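You operate a simulated robot arm through the tools that you are given. There is no shell and no other tool.

You run a simulated robot arm. Do the job below in one go: nothing can be reset, and whatever is moved stays where it is left.

TASK
Put things in order on the plywood table. At the end: the clear dosing cup (marked "DOSE") stands where the green hose connector stood; the blue funnel is on the flat black case; the green hose connector is on the beige teal-striped carton (marked "SEALS"); the orange strap stands where the blue funnel stood; whatever was shut is shut again. Leave all else as you found it, and nothing knocked over.

The check looks at the end state, three seconds after you hand in, the way a careful person would. Anything else that was tipped, shoved, dropped, spilled or broken makes it a failure. Lids that push on must go on centred and level and be pressed home; caps that screw on are set level and turned clockwise until they are tight.

THE ROBOT
A 7-joint arm with a two-finger parallel gripper, fixed in place. Base frame: the origin is at the foot of the arm, x ahead of it, y to its left, z up; the work surface is at about z = 0. Readings come in mm, degrees, newtons and seconds.
With the tool pointing down near the work surface it reaches from about 220 to 580 mm from the base axis. Its first joint turns from -66.0 to 66.0 degrees. Payload 2.5 kg.
Tool frame: the origin (TCP) lies between the finger pads and is the grasp point; the fingertips stand 23 mm ahead of it; z points along the fingers, y is the line along which they close. Largest opening 94 mm; finger width 38, thickness 10; the body of the gripper, 54 by 96 mm, starts 39 mm behind the TCP.
Orientation is told as [roll, pitch, yaw] about the base's x, y, z axes, in that order, counted from this pose: with the fingers straight down and closing along the base's y, the tool's x points along the base's -x, its y along +y and its z along -z.

THE INTERFACE
- The arm moves only by the tool play_rows. Its argument "rows" is a list of rows, each a list of 7 numbers: the gripper command, from -1 (shut) to 1 (fully open), values between in proportion, then the shift along the base's x, y, z in mm, then the turn, a rotation vector about the base's x, y, z in rad. In form: [[grip, tx, ty, tz, rx, ry, rz], ...]. A call has 1 to 20 rows; each row shifts and turns the commanded pose from where the row before left it. Each row takes 0.2 s and may step no farther than 50 mm and 8.6 degrees from the row before; otherwise, or with a gripper value out of range, the whole call is refused. A pose out of reach is approached as far as the arm can. The call stops where the force on the tool passes 40 N (or 10 N more than at its start, if that is more) or the arm is blocked; 0.2 s more then pass. The fingers move at their own pace (about 108 mm/s each) and stop on an object; they squeeze with about 43 N. The grip force told is the motor's: it shows also when the fingers shut on nothing. Time passes only in rows, and 0.2 s behind the last, so rows that do not move let the fingers close. It gives the time, the measured TCP pose, the force on the tool (base axes), the opening and the grip force at its end, in the units of the frame above (readings bear some noise), with the torque about the TCP (base axes, N m) and any sound that the robot's microphone picked up.
- Cameras (640 x 400 px; columns grow to the right, rows downward): "scene" is fixed at [120.5, -404.8, 549.9]; the picture's right is [0.83, -0.55, 0.00], its down [-0.28, -0.43, -0.86] and it looks along [0.47, 0.72, -0.51] (base axes); focal length 338 px, centre (320, 200). "wrist" rides on the gripper at [86, 16, -74] in the tool frame; the picture's right is [-0.18, 0.98, 0.00], its down [-0.58, -0.11, -0.81] and it looks along [-0.79, -0.15, 0.59] (tool axes); focal length 243 px, centre (320, 200). There is no depth. A picture from a camera that has moved, and an enlarged one, comes with that camera's place and axes in the base frame and with its lens.
- grab_frame(camera): a new picture of that camera. It takes no simulated time.
- enlarge(camera, box): a new picture of the part [left, top, right, bottom] of that camera's present view, enlarged. It takes no simulated time.
- close_job(): hands the job in; it is judged then, once.

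Places have to be worked out from the pictures, the camera data and where the tool is seen. Open the gripper and draw the arm clear of the work before you hand the job in, unless the task says otherwise.

The tools are called after "Call:" by a JSON object that holds its "api" and its "payload". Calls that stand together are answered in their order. play_rows: Moves the arm, as the interface text tells. Its arguments: {"type":"object","properties":{"rows":{"type":"array"}},"required":["rows"]} The other tools are called the same way: grab_frame (camera) takes a picture; enlarge (camera, box) takes an enlarged picture of a part of a camera's view; close_job () hands the job in.

At the start:

```text
t: 0.0
position: [429.1, 35.7, 283.0]
orientation: [0.0, 0.0, 0.1]
force: [0.0, 0.8, -0.1]
ft_torque: [-0.01, -0.04, -0.02]
finger_gap: 94.2
gripper_force: 0.1
```

scene: 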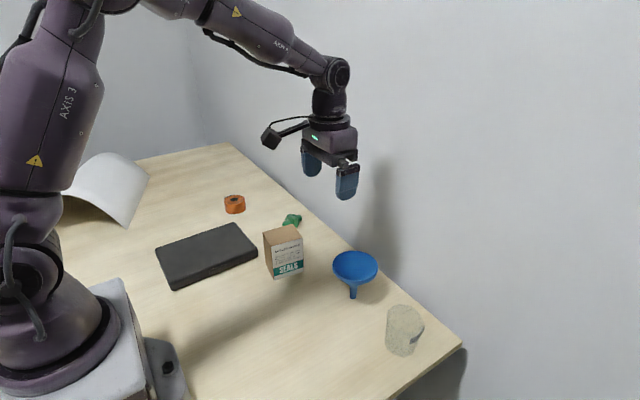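
wrist: 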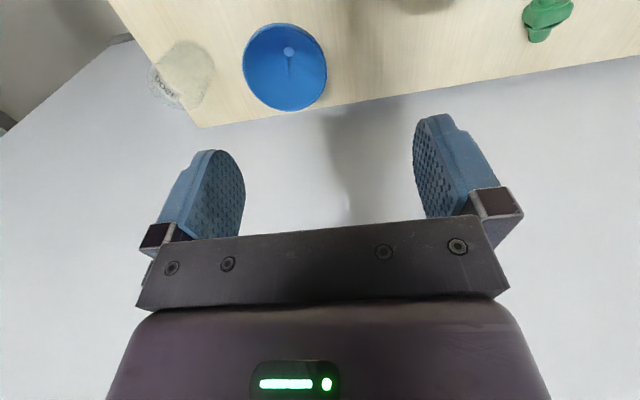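

I start by looking closer at the scene objects before moving anything.

Call:
{"api": "enlarge", "payload": {"camera": "scene", "box": [200, 170, 360, 290]}}

Call:
{"api": "enlarge", "payload": {"camera": "scene", "box": [310, 230, 470, 370]}}

Call:
{"api": "enlarge", "payload": {"camera": "scene", "box": [30, 130, 270, 300]}}

Call:
{"api": "grab_frame", "payload": {"camera": "wrist"}}

```text
3.33 times, centred on (280, 230) of scene
camera zoom: at [120.5, -404.8, 549.9], right [0.83, -0.55, 0.0], down [-0.28, -0.43, -0.86], along [0.47, 0.72, -0.51], focal length 1127 px, centre (453, 100)
```

zoom: 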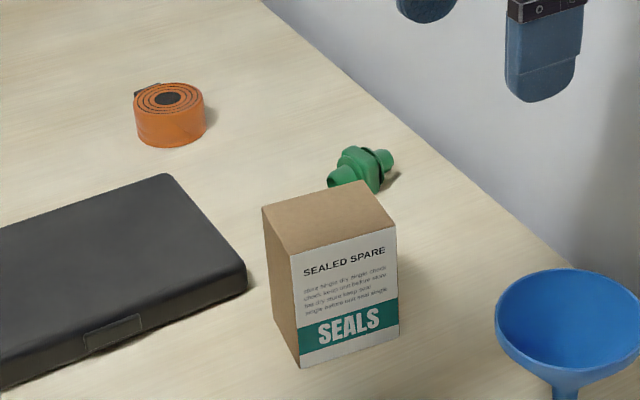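

```text
2.86 times, centred on (390, 300) of scene
camera zoom: at [120.5, -404.8, 549.9], right [0.83, -0.55, 0.0], down [-0.28, -0.43, -0.86], along [0.47, 0.72, -0.51], focal length 966 px, centre (120, -86)
```

zoom: 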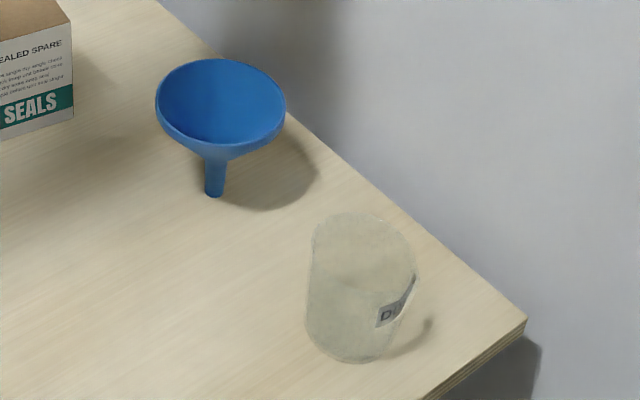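

```text
2.35 times, centred on (150, 215) of scene
camera zoom: at [120.5, -404.8, 549.9], right [0.83, -0.55, 0.0], down [-0.28, -0.43, -0.86], along [0.47, 0.72, -0.51], focal length 795 px, centre (720, 165)
```

zoom: 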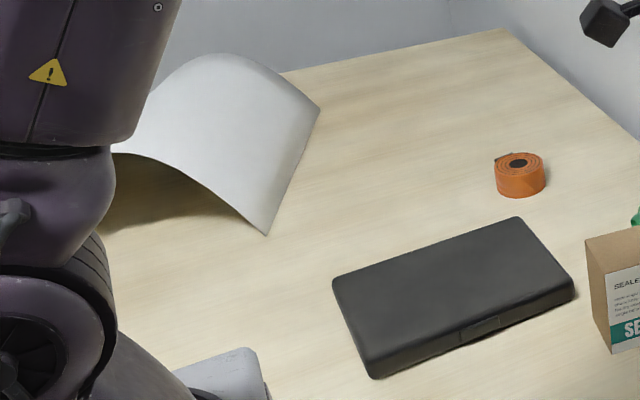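

```text
taken
camera wrist: at [341.9, 52.9, 357.7], right [0.18, 0.98, 0.0], down [0.58, -0.11, 0.81], along [0.79, -0.15, -0.59], focal length 243 px, centre (320, 200)
```

wrist: 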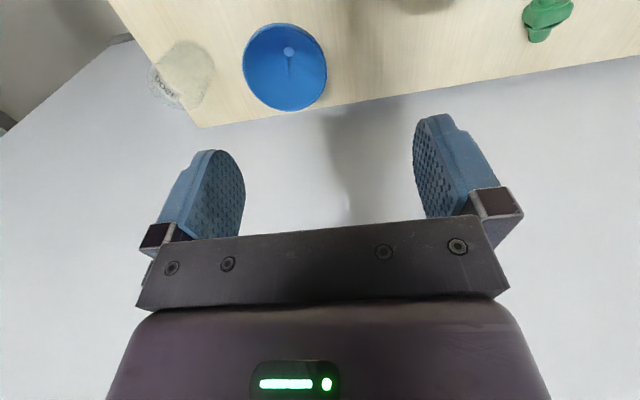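

The scene shows the strap near (387, 466), connector near (485, 282), carton near (387, 150), funnel near (465, -13) and cup near (460, -163). I move to a higher point on the left to view the connector, strap and case with the wrist camera.

Call:
{"api": "play_rows", "payload": {"rows": [[1, -20, 33, 0, 0, 0, 0], [1, -20, 33, 0, 0, 0, 0], [1, -20, 33, 0, 0, 0, 0], [1, -20, 33, 0, 0, 0, 0], [1, -20, 33, 0, 0, 0, 0], [1, -20, 33, 0, 0, 0, 0], [1, 0, 0, 0, 0, 0, 0]]}}

Call:
{"api": "grab_frame", "payload": {"camera": "wrist"}}

Call:
{"api": "grab_frame", "payload": {"camera": "scene"}}

```text
t: 1.6
position: [308.9, 233.1, 283.4]
orientation: [0.0, 0.1, 0.0]
force: [-0.2, 0.2, 0.5]
ft_torque: [-0.02, -0.05, 0.02]
finger_gap: 94.1
gripper_force: 0.1
```

```text
taken
camera wrist: at [224.2, 250.9, 357.4], right [0.18, 0.98, 0.0], down [0.58, -0.11, 0.81], along [0.79, -0.15, -0.59], focal length 243 px, centre (320, 200)
```

wrist: 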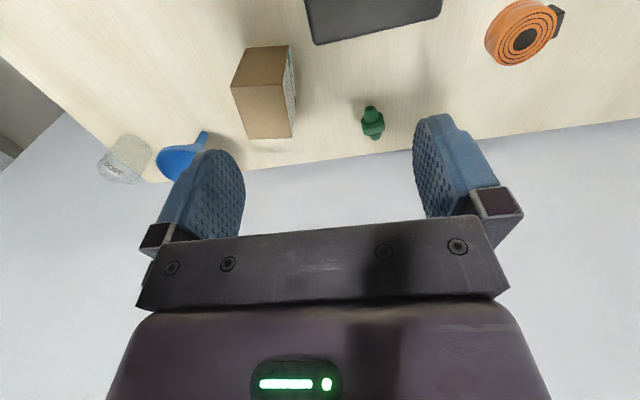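

```text
taken
```

scene: 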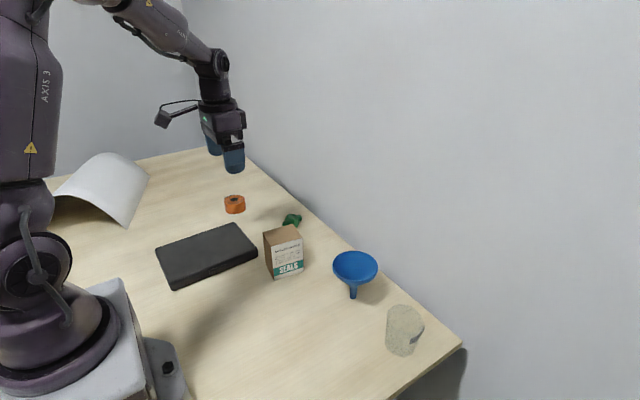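

The wrist view now shows connector, strap, carton and case edge. I enlarge these to measure them.

Call:
{"api": "enlarge", "payload": {"camera": "wrist", "box": [330, 90, 410, 150]}}

Call:
{"api": "enlarge", "payload": {"camera": "wrist", "box": [470, 0, 590, 80]}}

Call:
{"api": "enlarge", "payload": {"camera": "wrist", "box": [210, 20, 330, 150]}}

Call:
{"api": "enlarge", "payload": {"camera": "wrist", "box": [80, 110, 240, 200]}}

Call:
{"api": "enlarge", "payload": {"camera": "scene", "box": [260, 200, 320, 240]}}

Call:
{"api": "enlarge", "payload": {"camera": "scene", "box": [320, 240, 390, 310]}}

Call:
{"api": "enlarge", "payload": {"camera": "scene", "box": [370, 290, 440, 370]}}

```text
6.67 times, centred on (370, 120) of wrist
camera zoom: at [224.2, 250.9, 357.4], right [0.18, 0.98, 0.0], down [0.58, -0.11, 0.81], along [0.79, -0.15, -0.59], focal length 1618 px, centre (-13, 733)
```

zoom: 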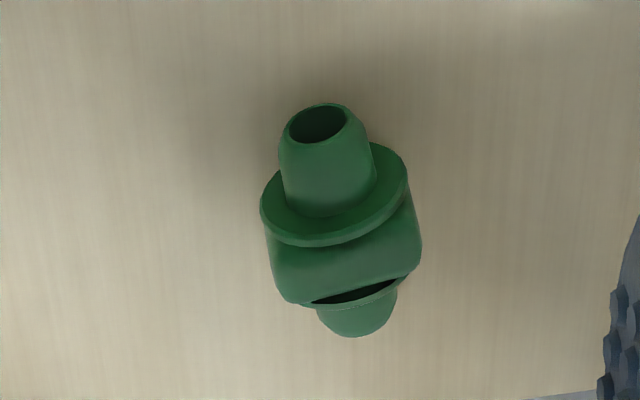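

```text
5.00 times, centred on (530, 40) of wrist
camera zoom: at [224.2, 250.9, 357.4], right [0.18, 0.98, 0.0], down [0.58, -0.11, 0.81], along [0.79, -0.15, -0.59], focal length 1213 px, centre (-730, 1000)
```

zoom: 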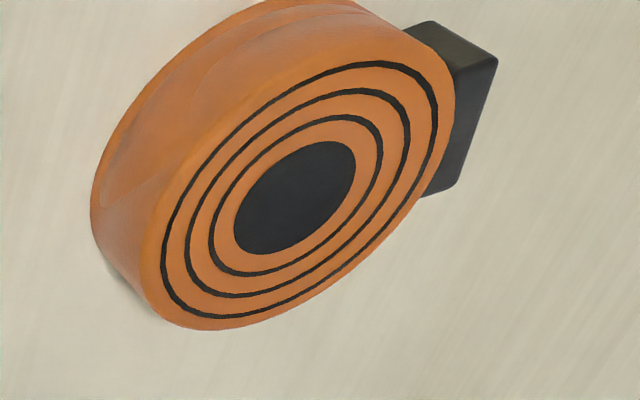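

```text
3.08 times, centred on (270, 85) of wrist
camera zoom: at [224.2, 250.9, 357.4], right [0.18, 0.98, 0.0], down [0.58, -0.11, 0.81], along [0.79, -0.15, -0.59], focal length 746 px, centre (474, 554)
```

zoom: 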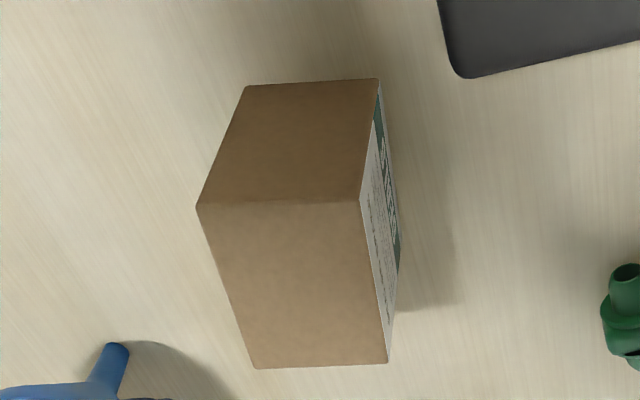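

```text
4.00 times, centred on (160, 155) of wrist
camera zoom: at [224.2, 250.9, 357.4], right [0.18, 0.98, 0.0], down [0.58, -0.11, 0.81], along [0.79, -0.15, -0.59], focal length 970 px, centre (960, 380)
```

zoom: 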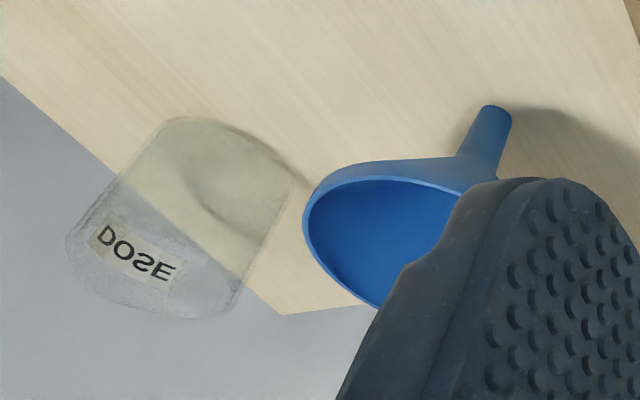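

```text
10.00 times, centred on (290, 220) of scene
camera zoom: at [120.5, -404.7, 549.9], right [0.83, -0.55, 0.0], down [-0.28, -0.43, -0.86], along [0.47, 0.72, -0.51], focal length 3380 px, centre (620, 0)
```

zoom: 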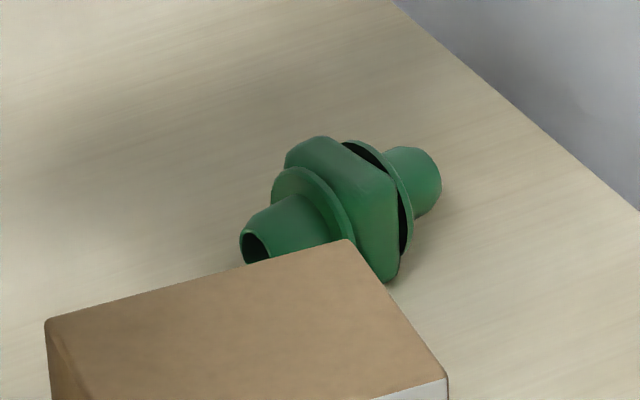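

```text
5.71 times, centred on (355, 275) of scene
camera zoom: at [120.5, -404.7, 549.9], right [0.83, -0.55, 0.0], down [-0.28, -0.43, -0.86], along [0.47, 0.72, -0.51], focal length 1932 px, centre (120, -229)
```

zoom: 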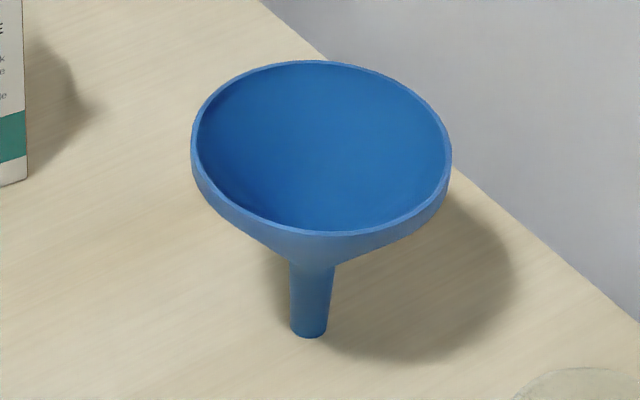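

```text
5.00 times, centred on (405, 330) of scene
camera zoom: at [120.5, -404.7, 549.9], right [0.83, -0.55, 0.0], down [-0.28, -0.43, -0.86], along [0.47, 0.72, -0.51], focal length 1690 px, centre (-105, -450)
```

zoom: 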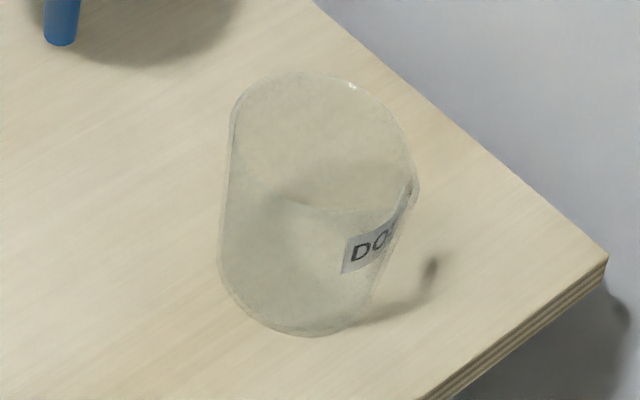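

The connector measures about 38 mm wide, centred near (486, 289), with its axis about 6° off x; the carton top centre is about (387, 151, 97). I hover over the connector to refine it.

Call:
{"api": "play_rows", "payload": {"rows": [[1, 22, 7, -16, 0, 0, 0.0125], [1, 22, 7, -16, 0, 0, 0.0125], [1, 22, 7, -16, 0, 0, 0.0125], [1, 22, 7, -16, 0, 0, 0.0125], [1, 22, 7, -16, 0, 0, 0.0125], [1, 22, 7, -16, 0, 0, 0.0125], [1, 22, 7, -16, 0, 0, 0.0125], [1, 22, 7, -16, 0, 0, 0.0125], [1, 0, 0, 0, 0, 0, 0]]}}

Call:
{"api": "enlarge", "payload": {"camera": "wrist", "box": [220, 0, 420, 125]}}

Call:
{"api": "grab_frame", "payload": {"camera": "scene"}}

```text
t: 3.6
position: [483.9, 288.4, 153.8]
orientation: [0.0, 0.0, 5.8]
force: [-0.3, -0.1, -0.4]
ft_torque: [0.03, 0.04, 0.02]
finger_gap: 93.9
gripper_force: 0.0
```

```text
3.20 times, centred on (320, 62) of wrist
camera zoom: at [396.7, 298.3, 228.4], right [0.08, 1.0, 0.0], down [0.59, -0.05, 0.81], along [0.8, -0.07, -0.59], focal length 776 px, centre (320, 640)
```

zoom: 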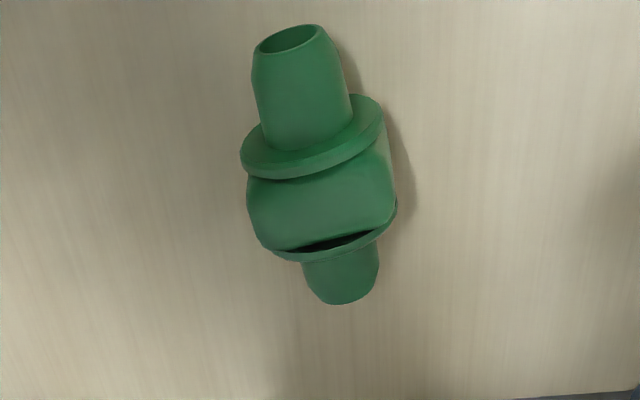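

```text
taken
```

scene: 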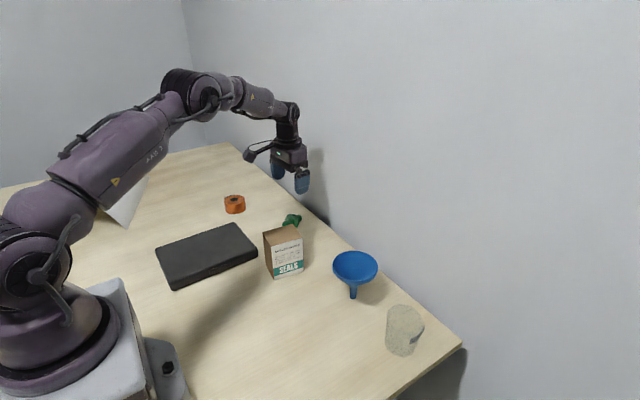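

Connector centre refined to about (485, 291) with axis yaw about 8°. I turn slightly, descend around it to z≈28 and close.

Call:
{"api": "play_rows", "payload": {"rows": [[1, 1, 2.3, -20, 0, 0, 0.04], [1, 0, 0, -25, 0, 0, 0], [1, 0, 0, -25, 0, 0, 0], [1, 0, 0, -20, 0, 0, 0], [1, 0, 0, -15, 0, 0, 0], [1, 0, 0, -10, 0, 0, 0], [1, 0, 0, -10, 0, 0, 0], [1, 0, 0, 0, 0, 0, 0]]}}

Call:
{"api": "grab_frame", "payload": {"camera": "wrist"}}

Call:
{"api": "enlarge", "payload": {"camera": "scene", "box": [240, 170, 340, 250]}}

```text
t: 5.4
position: [484.8, 291.2, 29.1]
orientation: [-0.1, 0.0, 8.0]
force: [0.6, 0.8, -0.3]
ft_torque: [-0.01, -0.01, 0.04]
finger_gap: 93.9
gripper_force: 0.1
```

```text
taken
camera wrist: at [397.1, 296.1, 104.0], right [0.04, 1.0, 0.0], down [0.59, -0.03, 0.81], along [0.81, -0.04, -0.59], focal length 243 px, centre (320, 200)
```

wrist: 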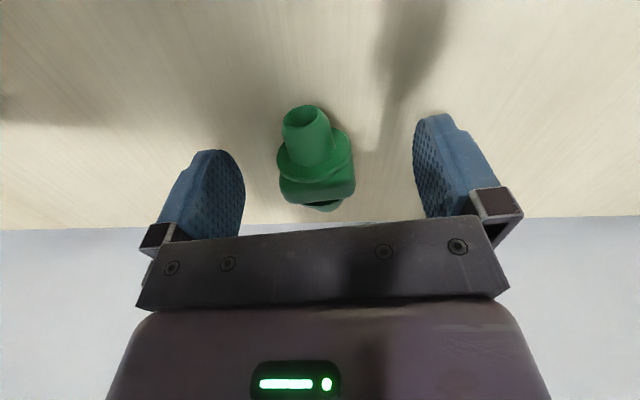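

```text
5.00 times, centred on (290, 210) of scene
camera zoom: at [120.5, -404.8, 549.9], right [0.83, -0.55, 0.0], down [-0.28, -0.43, -0.86], along [0.47, 0.72, -0.51], focal length 1690 px, centre (470, 150)
```

zoom: 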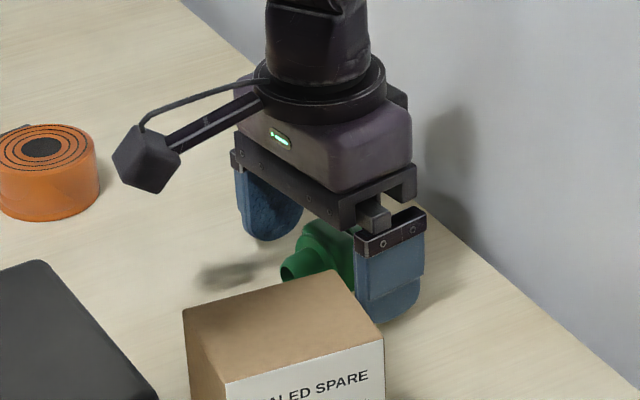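

The connector sits centred between the fingers. I close on it.

Call:
{"api": "play_rows", "payload": {"rows": [[-1, 0, 0, 0, 0, 0, 0], [-1, 0, 0, 0, 0, 0, 0], [-1, 0, 0, 0, 0, 0, 0], [-1, 0, 0, 0, 0, 0, 0]]}}

Call:
{"api": "grab_frame", "payload": {"camera": "wrist"}}

```text
t: 6.4
position: [485.1, 291.8, 28.5]
orientation: [0.0, 0.0, 8.0]
force: [-0.4, -0.3, 0.0]
ft_torque: [0.01, 0.02, 0.03]
finger_gap: 34.7
gripper_force: 42.5
```

```text
taken
camera wrist: at [397.1, 296.1, 104.1], right [0.04, 1.0, 0.0], down [0.59, -0.03, 0.81], along [0.81, -0.04, -0.59], focal length 243 px, centre (320, 200)
```

wrist: 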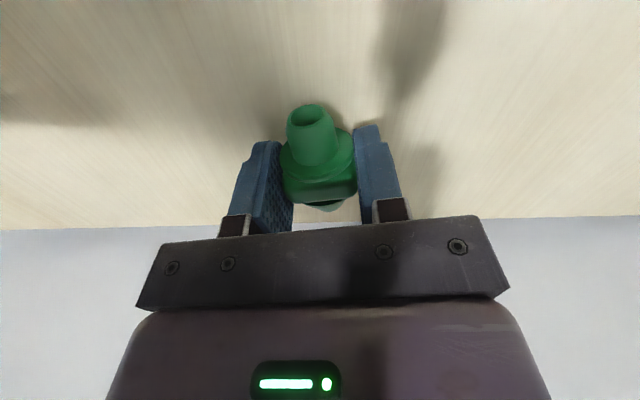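

Gripped (gap 34.7 mm). I lift straight up and carry it over the carton, turning to match the carton's −8° axis.

Call:
{"api": "play_rows", "payload": {"rows": [[-1, 0, 0, 15, 0, 0, 0], [-1, 0, 0, 25, 0, 0, 0], [-1, 0, 0, 30, 0, 0, 0], [-1, 0, 0, 30, 0, 0, 0], [-1, 0, 0, 30, 0, 0, 0], [-1, -14, -20.1, 0, 0, 0, -0.04], [-1, -14, -20.1, 0, 0, 0, -0.04], [-1, -14, -20.1, 0, 0, 0, -0.04], [-1, -14, -20.1, 0, 0, 0, -0.04], [-1, -14, -20.1, 0, 0, 0, -0.04], [-1, -14, -20.1, 0, 0, 0, -0.04], [-1, -14, -20.1, 0, 0, 0, -0.04], [-1, 0, 0, 0, 0, 0, 0], [-1, 0, 0, 0, 0, 0, 0]]}}

Call:
{"api": "grab_frame", "payload": {"camera": "wrist"}}

Call:
{"api": "enlarge", "payload": {"camera": "scene", "box": [230, 170, 350, 290]}}

```text
t: 9.4
position: [387.2, 151.7, 159.9]
orientation: [0.0, 0.0, -8.0]
force: [0.2, -1.1, -0.4]
ft_torque: [-0.04, -0.02, 0.0]
finger_gap: 34.3
gripper_force: 43.0
```

```text
taken
camera wrist: at [303.7, 180.0, 235.3], right [0.32, 0.95, 0.0], down [0.56, -0.19, 0.81], along [0.76, -0.26, -0.59], focal length 243 px, centre (320, 200)
```

wrist: 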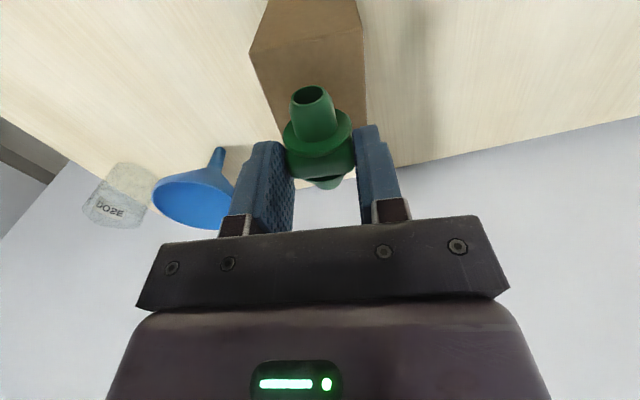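

```text
3.33 times, centred on (290, 230) of scene
camera zoom: at [120.5, -404.8, 549.9], right [0.83, -0.55, 0.0], down [-0.28, -0.43, -0.86], along [0.47, 0.72, -0.51], focal length 1127 px, centre (420, 100)
```

zoom: 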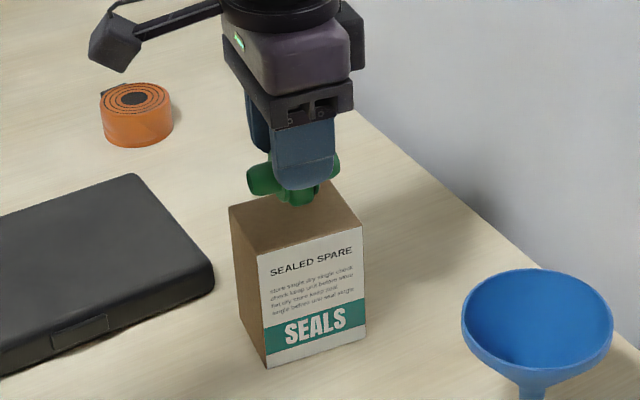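

Aligned above the carton top. I lower to about 3 mm above expected contact, then creep.

Call:
{"api": "play_rows", "payload": {"rows": [[-1, 0, -0.5, -12, 0, 0, 0], [-1, 0, 0, -10, 0, 0, 0], [-1, 0, 0, -6, 0, 0, 0], [-1, 0, 0, -3, 0, 0, 0], [-1, 0, 0, 0, 0, 0, 0], [-1, 0, 0, 0, 0, 0, 0]]}}

Call:
{"api": "enlarge", "payload": {"camera": "scene", "box": [250, 190, 330, 250]}}

```text
t: 10.1
position: [388.8, 151.1, 140.8]
orientation: [0.2, -0.4, -8.0]
force: [-3.3, -1.8, 9.6]
ft_torque: [-0.04, 0.11, -0.03]
finger_gap: 34.6
gripper_force: 43.0
stopped in row 3: the force on the tool passed its limit at 56 N (the readings are from after the stop); the commanded pose is now the measured one
```

```text
6.67 times, centred on (290, 220) of scene
camera zoom: at [120.4, -404.8, 549.9], right [0.83, -0.55, 0.0], down [-0.28, -0.43, -0.86], along [0.47, 0.72, -0.51], focal length 2253 px, centre (520, 67)
```

zoom: 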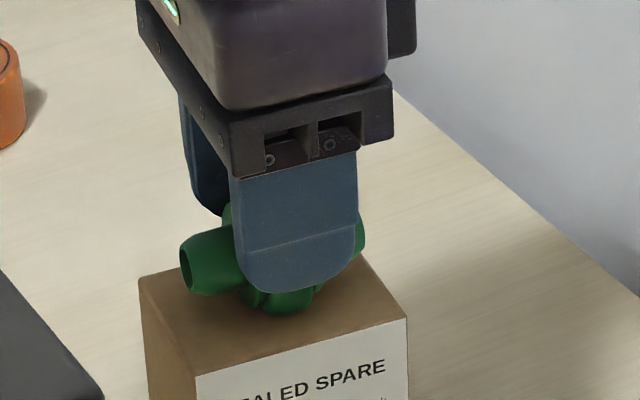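

Contact came about 15 mm earlier than expected, so the connector must have slipped lower in the grip during the lift. I look closer before releasing.

Call:
{"api": "enlarge", "payload": {"camera": "wrist", "box": [220, 0, 420, 220]}}

Call:
{"api": "enlarge", "payload": {"camera": "scene", "box": [260, 205, 310, 240]}}

Call:
{"api": "play_rows", "payload": {"rows": [[-1, 0, 0, 0, 0, 0, 0]]}}

```text
1.82 times, centred on (320, 110) of wrist
camera zoom: at [305.3, 180.0, 216.1], right [0.32, 0.95, 0.0], down [0.55, -0.19, 0.81], along [0.77, -0.26, -0.59], focal length 441 px, centre (320, 364)
```

zoom: 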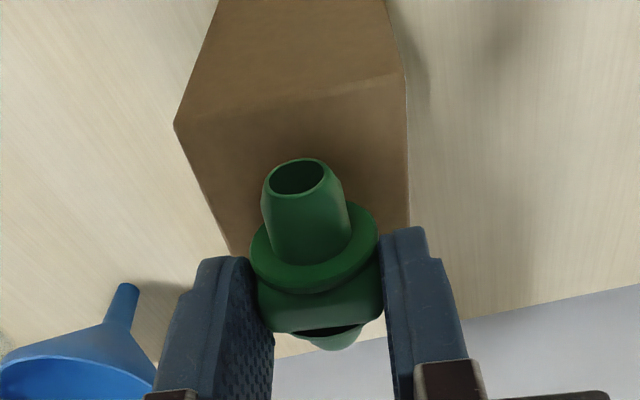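

```text
11.43 times, centred on (285, 222) of scene
camera zoom: at [120.4, -404.8, 549.9], right [0.83, -0.55, 0.0], down [-0.28, -0.43, -0.86], along [0.47, 0.72, -0.51], focal length 3863 px, centre (720, -57)
```

zoom: 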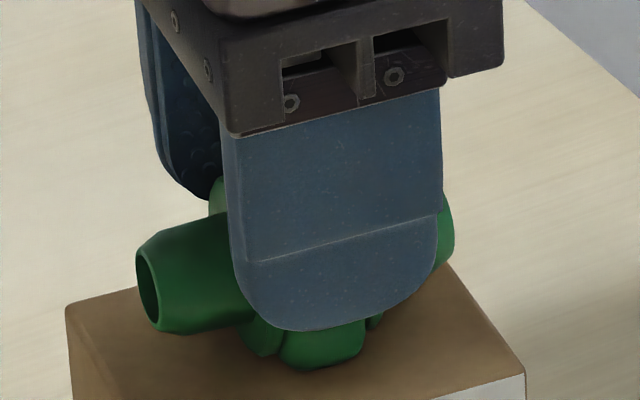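

```text
t: 10.5
position: [388.5, 150.6, 141.4]
orientation: [0.2, -0.3, -8.0]
force: [-3.3, -0.6, 12.2]
ft_torque: [-0.12, 0.03, -0.01]
finger_gap: 34.2
gripper_force: 42.5
```

It looks level and on the carton, pressing with ~12 N. I ease up a little to relieve the load, then open gently.

Call:
{"api": "play_rows", "payload": {"rows": [[-1, 0, 0, 0.6, 0, 0, 0], [-1, 0, 0, 0, 0, 0, 0]]}}

```text
t: 11.1
position: [388.5, 151.4, 140.7]
orientation: [0.2, -0.5, -8.0]
force: [1.2, -0.1, 5.9]
ft_torque: [0.0, -0.06, 0.0]
finger_gap: 34.4
gripper_force: 43.4
```

Call:
{"api": "play_rows", "payload": {"rows": [[-0.15, 0, 0, 0.3, 0, 0, 0], [-0.05, 0, 0, 0, 0, 0, 0], [0.1, 0, 0, 0, 0, 0, 0], [0.1, 0, 0, 0, 0, 0, 0]]}}

Call:
{"api": "enlarge", "payload": {"camera": "scene", "box": [250, 190, 330, 250]}}

Call:
{"api": "enlarge", "payload": {"camera": "wrist", "box": [220, 0, 420, 220]}}

```text
t: 12.1
position: [388.6, 150.8, 142.2]
orientation: [0.2, -0.3, -8.0]
force: [-0.2, 0.3, 0.5]
ft_torque: [0.03, 0.0, 0.01]
finger_gap: 51.7
gripper_force: 0.1
```

```text
6.67 times, centred on (290, 220) of scene
camera zoom: at [120.5, -404.8, 549.9], right [0.83, -0.55, 0.0], down [-0.28, -0.43, -0.86], along [0.47, 0.72, -0.51], focal length 2253 px, centre (520, 67)
```

zoom: 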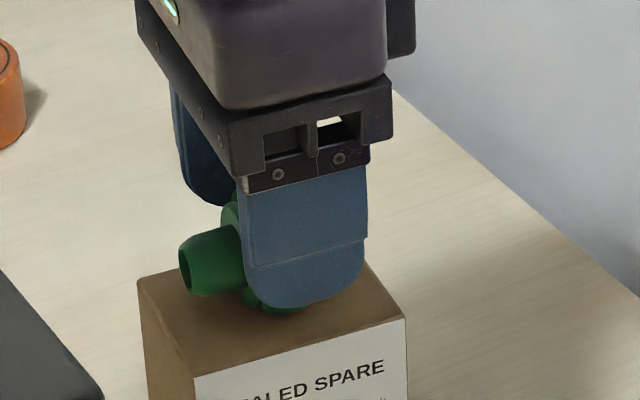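

```text
1.82 times, centred on (320, 110) of wrist
camera zoom: at [304.9, 179.7, 216.4], right [0.32, 0.95, 0.0], down [0.56, -0.19, 0.81], along [0.77, -0.26, -0.59], focal length 441 px, centre (320, 364)
```

zoom: 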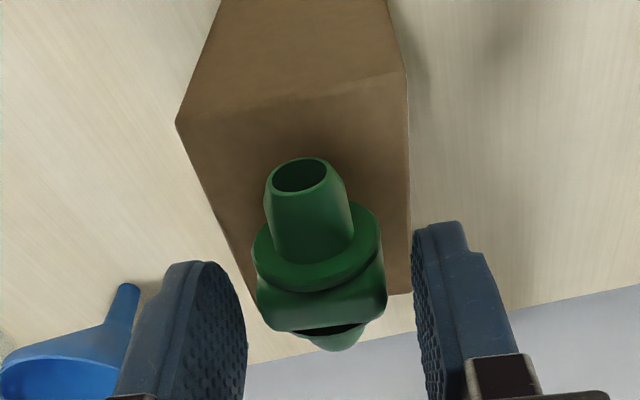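

The connector stands on the carton, released. I rise clear and check it.

Call:
{"api": "play_rows", "payload": {"rows": [[0.3, 0, 0, 10, 0, 0, 0], [0.5, 0, 0, 20, 0, 0, 0], [1, 0, 0, 30, 0, 0, 0], [1, 0, 0, 40, 0, 0, 0], [1, -10, 0, 30, 0, 0, 0], [1, -30, 0, 0, 0, 0, 0], [1, -30, 0, 0, 0, 0, 0], [1, 0, 0, 0, 0, 0, 0]]}}

Call:
{"api": "enlarge", "payload": {"camera": "scene", "box": [240, 190, 330, 290]}}

Call:
{"api": "grab_frame", "payload": {"camera": "wrist"}}

```text
t: 13.9
position: [317.0, 149.9, 271.7]
orientation: [0.2, -0.3, -8.1]
force: [-0.1, 0.2, 0.3]
ft_torque: [-0.01, 0.03, -0.01]
finger_gap: 94.1
gripper_force: 0.0
```

```text
4.00 times, centred on (285, 240) of scene
camera zoom: at [120.5, -404.8, 549.9], right [0.83, -0.55, 0.0], down [-0.28, -0.43, -0.86], along [0.47, 0.72, -0.51], focal length 1352 px, centre (460, 40)
```

zoom: 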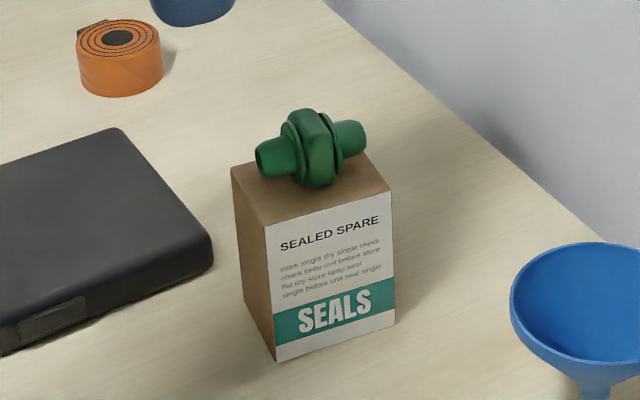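

```text
taken
camera wrist: at [234.4, 179.6, 346.4], right [0.32, 0.95, 0.0], down [0.56, -0.19, 0.81], along [0.77, -0.26, -0.59], focal length 243 px, centre (320, 200)
```

wrist: 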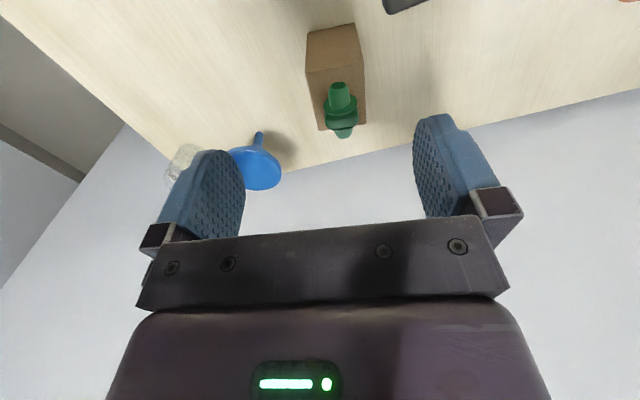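

Call:
{"api": "enlarge", "payload": {"camera": "scene", "box": [260, 205, 320, 245]}}

Call:
{"api": "enlarge", "payload": {"camera": "wrist", "box": [290, 10, 390, 150]}}

```text
10.00 times, centred on (290, 225) of scene
camera zoom: at [120.5, -404.8, 549.9], right [0.83, -0.55, 0.0], down [-0.28, -0.43, -0.86], along [0.47, 0.72, -0.51], focal length 3380 px, centre (620, -50)
```

zoom: 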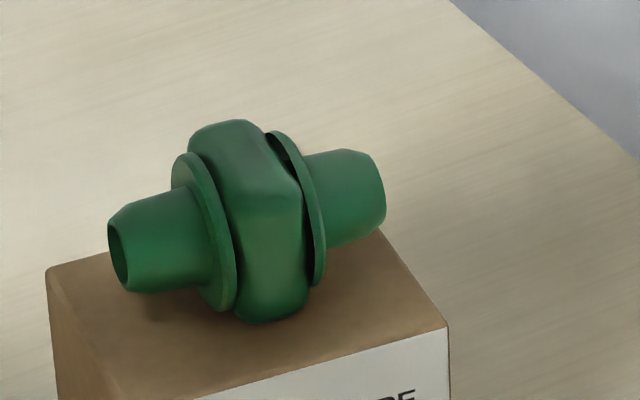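

```text
2.86 times, centred on (340, 80) of wrist
camera zoom: at [234.4, 179.6, 346.4], right [0.32, 0.95, 0.0], down [0.56, -0.19, 0.81], along [0.77, -0.26, -0.59], focal length 693 px, centre (263, 543)
```

zoom: 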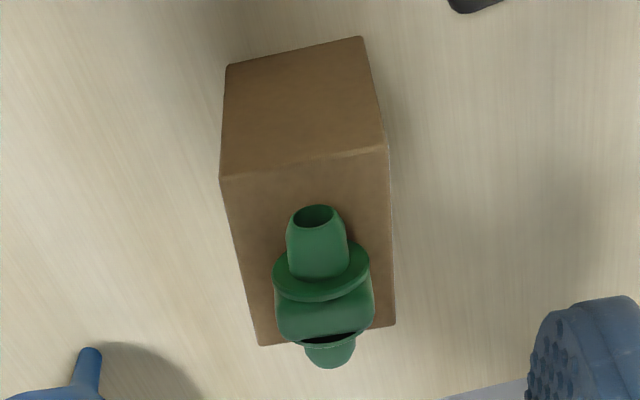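

The connector sits properly on the carton. Next I go to survey the cup and funnel from above.

Call:
{"api": "play_rows", "payload": {"rows": [[1, 0, -30, 0, 0, 0, 0.0175], [1, 0, -30, 0, 0, 0, 0.0175], [1, 0, -30, 0, 0, 0, 0.0175], [1, 0, -30, 0, 0, 0, 0.0175], [1, 0, -30, 0, 0, 0, 0.0175], [1, 0, -30, 0, 0, 0, 0.0175], [1, 0, -30, -10, 0, 0, 0.0175], [1, 0, -30, -10, 0, 0, 0.0175], [1, 0, 0, 0, 0, 0, 0]]}}

Call:
{"api": "grab_frame", "payload": {"camera": "wrist"}}

```text
t: 15.9
position: [318.0, -90.8, 253.1]
orientation: [0.3, -0.4, 0.1]
force: [0.4, -0.7, -0.4]
ft_torque: [0.01, 0.0, 0.02]
finger_gap: 94.1
gripper_force: 0.1
```

```text
taken
camera wrist: at [232.1, -74.0, 327.8], right [0.18, 0.98, 0.0], down [0.58, -0.11, 0.81], along [0.8, -0.15, -0.59], focal length 243 px, centre (320, 200)
```

wrist: 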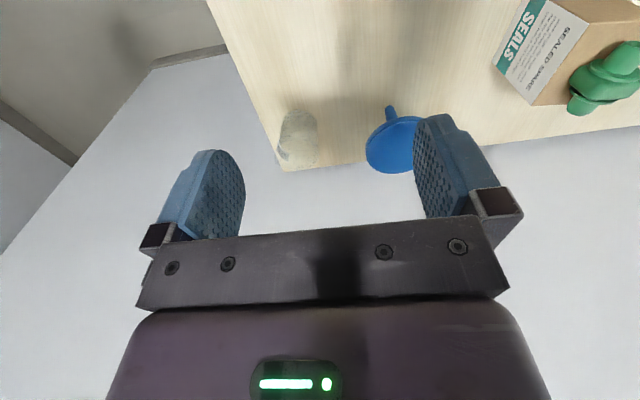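

Call:
{"api": "enlarge", "payload": {"camera": "wrist", "box": [250, 90, 350, 190]}}

Call:
{"api": "enlarge", "payload": {"camera": "wrist", "box": [350, 90, 430, 180]}}

Call:
{"api": "enlarge", "payload": {"camera": "scene", "box": [375, 295, 435, 365]}}

```text
4.00 times, centred on (300, 140) of wrist
camera zoom: at [232.1, -74.0, 327.8], right [0.18, 0.98, 0.0], down [0.58, -0.11, 0.81], along [0.8, -0.15, -0.59], focal length 970 px, centre (400, 440)
```

zoom: 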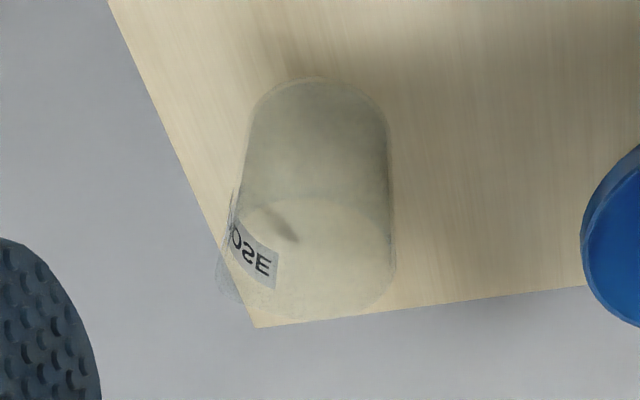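

```text
4.44 times, centred on (390, 135) of wrist
camera zoom: at [232.1, -74.0, 327.8], right [0.18, 0.98, 0.0], down [0.58, -0.11, 0.81], along [0.8, -0.15, -0.59], focal length 1078 px, centre (9, 489)
```

zoom: 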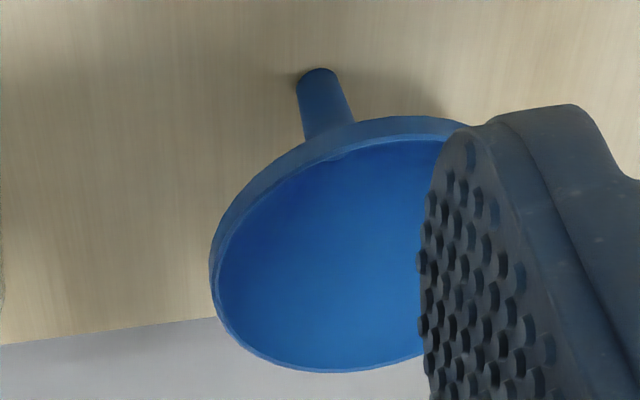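

```text
5.71 times, centred on (405, 330) of scene
camera zoom: at [120.5, -404.8, 549.9], right [0.83, -0.55, 0.0], down [-0.28, -0.43, -0.86], along [0.47, 0.72, -0.51], focal length 1932 px, centre (-166, -543)
```

zoom: 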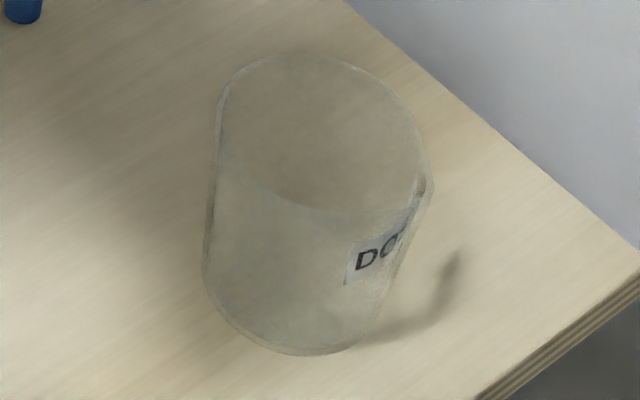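

The cup is about 57 mm across, 73 mm tall, centred near (463, -151) with its spout toward about −65°. I move above it with yaw −50° so the fingers close clear of the spout, and fix the small residual tilt.

Call:
{"api": "play_rows", "payload": {"rows": [[1, 18, -7.5, -13, -0.005, 0.007, 0], [1, 18, -7.5, -13, 0, 0, -0.125], [1, 18, -7.5, -13, 0, 0, -0.125], [1, 18, -7.5, -13, 0, 0, -0.125], [1, 18, -7.5, -13, 0, 0, -0.125], [1, 18, -7.5, -13, 0, 0, -0.125], [1, 18, -7.5, -13, 0, 0, -0.125], [1, 18, -7.5, -13, 0, 0, -0.125], [1, 0, 0, 0, 0, 0, 0]]}}

Call:
{"api": "grab_frame", "payload": {"camera": "wrist"}}

Call:
{"api": "grab_frame", "payload": {"camera": "scene"}}

```text
t: 17.9
position: [460.9, -149.8, 149.2]
orientation: [-0.1, 0.1, -50.2]
force: [-0.2, -0.1, -0.3]
ft_torque: [0.02, 0.01, -0.02]
finger_gap: 93.8
gripper_force: 0.0
```

```text
taken
camera wrist: at [419.2, -71.7, 222.7], right [0.87, 0.49, 0.0], down [0.29, -0.52, 0.81], along [0.39, -0.7, -0.59], focal length 243 px, centre (320, 200)
```

wrist: 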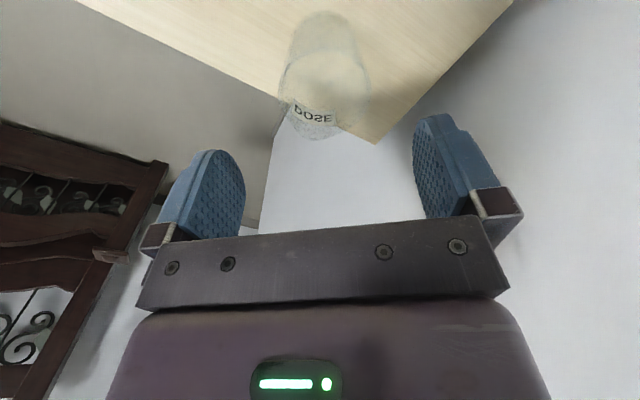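

```text
taken
```

scene: 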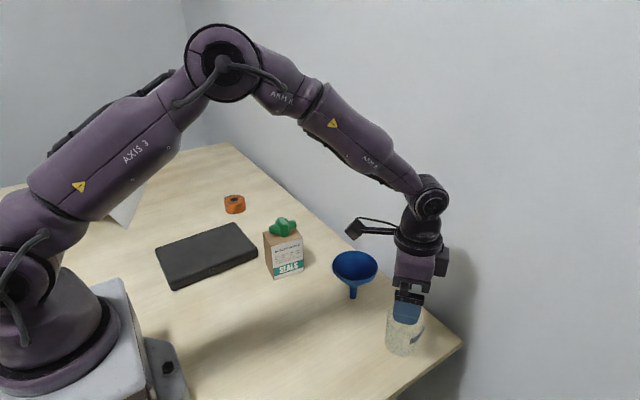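

Call:
{"api": "enlarge", "payload": {"camera": "wrist", "box": [260, 0, 400, 150]}}

```text
2.67 times, centred on (330, 75) of wrist
camera zoom: at [419.2, -71.7, 222.7], right [0.87, 0.49, 0.0], down [0.29, -0.52, 0.81], along [0.39, -0.7, -0.59], focal length 647 px, centre (293, 533)
```

zoom: 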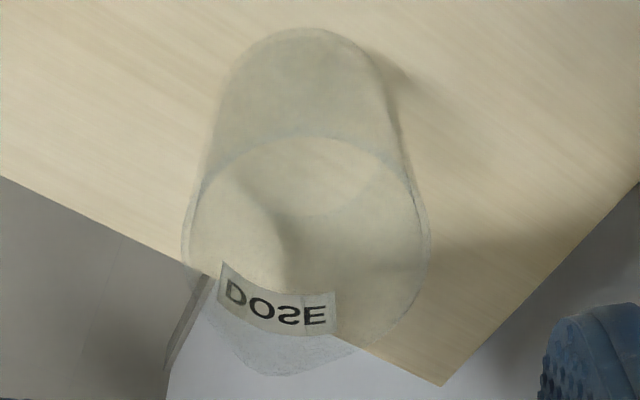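

The cup centre is about 2.6 mm to the right of the tool along the closing axis. I shift, descend to z≈40 and check before closing.

Call:
{"api": "play_rows", "payload": {"rows": [[1, 2.5, 1.3, -15, 0, 0, 0], [1, 0, 0, -25, 0, 0, 0], [1, 0, 0, -20, 0, 0, 0], [1, 0, 0, -20, 0, 0, 0], [1, 0, 0, -15, 0, 0, 0], [1, 0, 0, -14, 0, 0, 0], [1, 0, 0, 0, 0, 0, 0]]}}

Call:
{"api": "grab_frame", "payload": {"camera": "wrist"}}

Call:
{"api": "enlarge", "payload": {"camera": "scene", "box": [330, 220, 470, 370]}}

```text
t: 19.5
position: [465.7, -146.3, 38.8]
orientation: [-0.1, 0.2, -50.1]
force: [-0.2, 0.1, 0.4]
ft_torque: [0.04, 0.0, 0.0]
finger_gap: 93.8
gripper_force: 0.0
```

```text
taken
camera wrist: at [423.4, -68.7, 113.6], right [0.87, 0.49, 0.0], down [0.29, -0.52, 0.81], along [0.39, -0.7, -0.59], focal length 243 px, centre (320, 200)
```

wrist: 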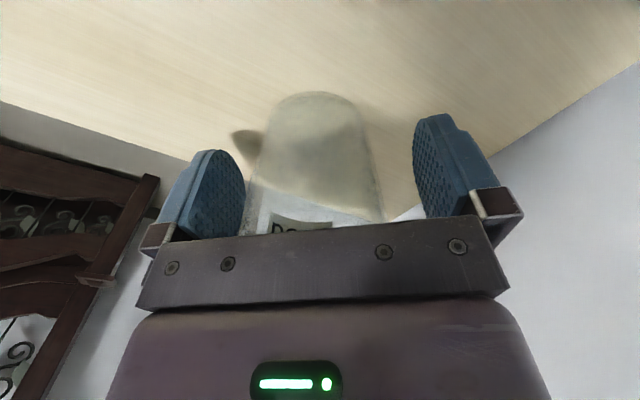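

```text
2.67 times, centred on (400, 295) of scene
camera zoom: at [120.5, -404.8, 549.9], right [0.83, -0.55, 0.0], down [-0.28, -0.43, -0.86], along [0.47, 0.72, -0.51], focal length 901 px, centre (107, -53)
```

zoom: 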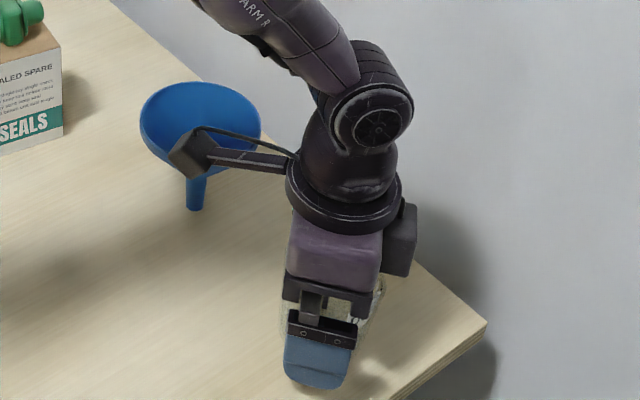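

The cup is centred between the fingers with no contact. I close and then do a slow small lift to test the grip.

Call:
{"api": "play_rows", "payload": {"rows": [[-1, 0, 0, 0, 0, 0, 0], [-1, 0, 0, 0, 0, 0, 0], [-1, 0, 0, 0, 0, 0, 0], [-1, 0, 0, 0, 0, 0, 0]]}}

Call:
{"api": "grab_frame", "payload": {"camera": "wrist"}}

```text
t: 20.5
position: [466.1, -146.2, 38.7]
orientation: [-0.1, 0.1, -50.2]
force: [-0.6, 0.8, -0.5]
ft_torque: [0.0, 0.01, -0.01]
finger_gap: 56.8
gripper_force: 43.1
```

```text
taken
camera wrist: at [423.3, -68.6, 113.8], right [0.87, 0.49, 0.0], down [0.29, -0.52, 0.81], along [0.39, -0.7, -0.59], focal length 243 px, centre (320, 200)
```

wrist: 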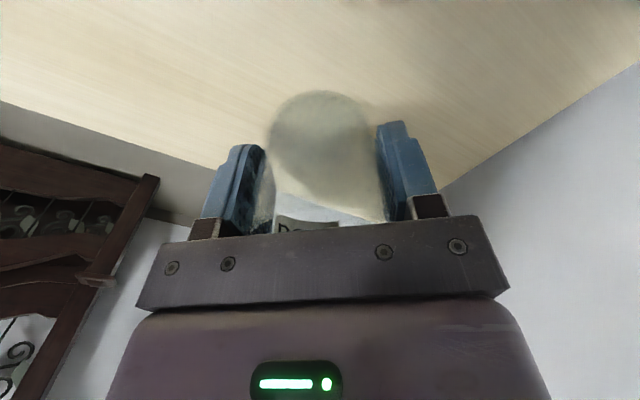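

Call:
{"api": "play_rows", "payload": {"rows": [[-1, 0, 0, 2, 0, 0, 0], [-1, 0, 0, 3, 0, 0, 0], [-1, 0, 0, 4, 0, 0, 0], [-1, 0, 0, 5, 0, 0, 0], [-1, 0, 0, 6, 0, 0, 0], [-1, 0, 0, 6, 0, 0, 0], [-1, 0, 0, 4, 0, 0, 0], [-1, 0, 0, 0, 0, 0, 0]]}}

Call:
{"api": "grab_frame", "payload": {"camera": "wrist"}}

Call:
{"api": "enlarge", "payload": {"camera": "scene", "box": [330, 220, 470, 370]}}

```text
t: 22.3
position: [465.5, -146.6, 70.2]
orientation: [-0.1, 0.2, -50.1]
force: [0.6, -0.4, 0.3]
ft_torque: [-0.02, 0.0, 0.02]
finger_gap: 56.6
gripper_force: 43.0
```

```text
taken
camera wrist: at [423.1, -69.4, 144.2], right [0.87, 0.49, 0.0], down [0.29, -0.52, 0.81], along [0.39, -0.7, -0.59], focal length 243 px, centre (320, 200)
```

wrist: 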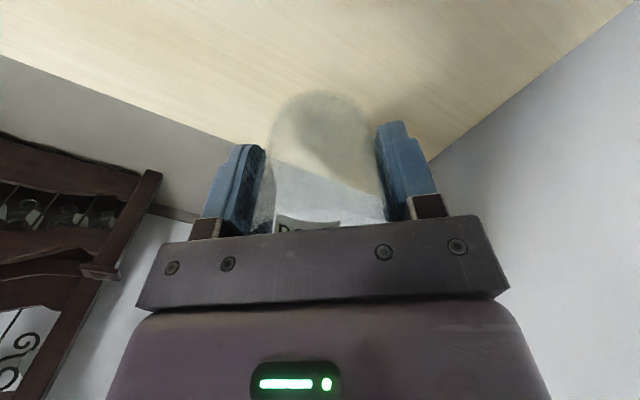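

```text
2.67 times, centred on (400, 295) of scene
camera zoom: at [120.5, -404.8, 549.9], right [0.83, -0.55, 0.0], down [-0.28, -0.43, -0.86], along [0.47, 0.72, -0.51], focal length 901 px, centre (107, -53)
```

zoom: 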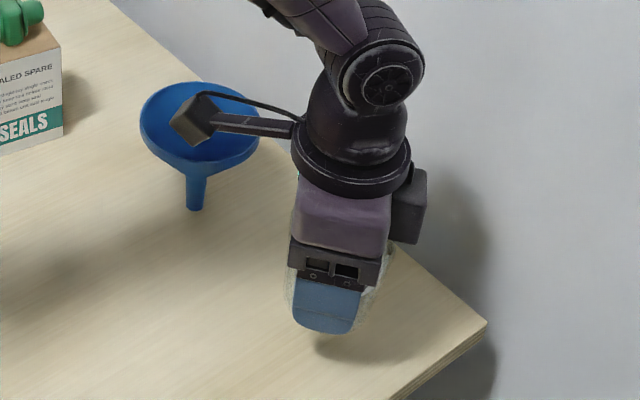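

The cup is held firmly with no slip. I lift it to z≈200 and carry it level toward the connector's former place.

Call:
{"api": "play_rows", "payload": {"rows": [[-1, 0, 0, 8, 0, 0, 0], [-1, 0, 0, 14, 0, 0, 0], [-1, 0, 0, 18, 0, 0, 0], [-1, 0, 0, 20, 0, 0, 0], [-1, 0, 0, 20, 0, 0, 0], [-1, 0, 0, 20, 0, 0, 0], [-1, 0, 0, 18, 0, 0, 0], [-1, 0, 0, 12, 0, 0, 0], [-1, 0, 8, 0, 0, 0, 0.01], [-1, 0, 16, 0, 0, 0, 0.03], [-1, 1, 25, 0, 0, 0, 0.05], [-1, 1, 30, 0, 0, 0, 0.06], [-1, 1, 30, 0, 0, 0, 0.06], [-1, 1, 30, 0, 0, 0, 0.06], [-1, 1, 30, 0, 0, 0, 0.06], [-1, 1, 25, 0, 0, 0, 0.05], [-1, 1, 16, 0, 0, 0, 0.03], [-1, 0, 8, 0, 0, 0, 0.01], [-1, 0, 0, 0, 0, 0, 0]]}}

Call:
{"api": "grab_frame", "payload": {"camera": "wrist"}}

Call:
{"api": "grab_frame", "payload": {"camera": "scene"}}

```text
t: 26.3
position: [472.8, 71.8, 198.5]
orientation: [-0.1, 0.1, -25.9]
force: [0.6, 0.2, -1.0]
ft_torque: [-0.02, -0.02, -0.02]
finger_gap: 55.7
gripper_force: 43.1
```

```text
taken
camera wrist: at [402.3, 125.4, 273.7], right [0.6, 0.8, 0.0], down [0.48, -0.35, 0.81], along [0.65, -0.48, -0.59], focal length 243 px, centre (320, 200)
```

wrist: 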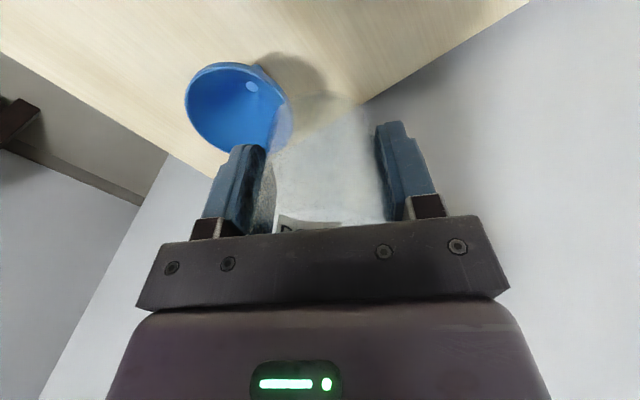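

```text
taken
```

scene: 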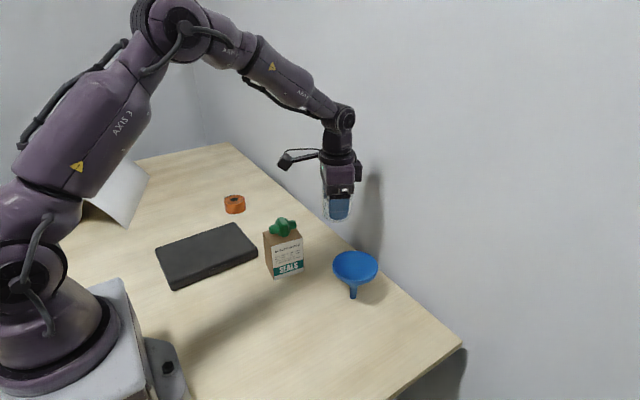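

Call:
{"api": "enlarge", "payload": {"camera": "scene", "box": [300, 140, 380, 230]}}

Call:
{"api": "enlarge", "payload": {"camera": "wrist", "box": [220, 60, 420, 250]}}

```text
4.44 times, centred on (340, 185) of scene
camera zoom: at [120.5, -404.8, 549.9], right [0.83, -0.55, 0.0], down [-0.28, -0.43, -0.86], along [0.47, 0.72, -0.51], focal length 1502 px, centre (231, 267)
```

zoom: 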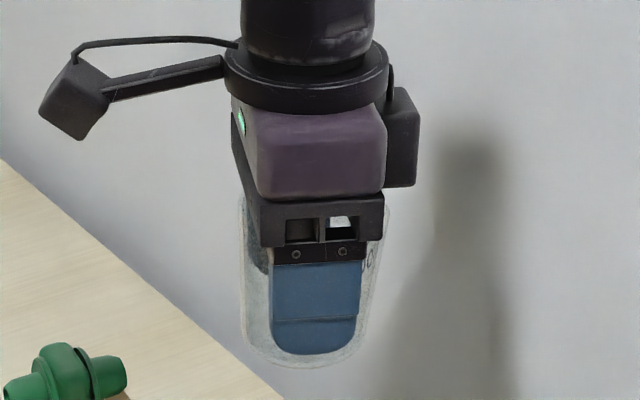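

```text
2.11 times, centred on (320, 155) of wrist
camera zoom: at [402.3, 125.4, 273.7], right [0.6, 0.8, 0.0], down [0.48, -0.35, 0.81], along [0.65, -0.48, -0.59], focal length 511 px, centre (320, 295)
```

zoom: 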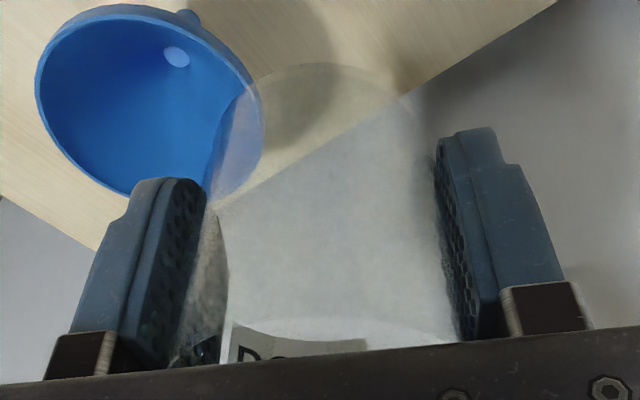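

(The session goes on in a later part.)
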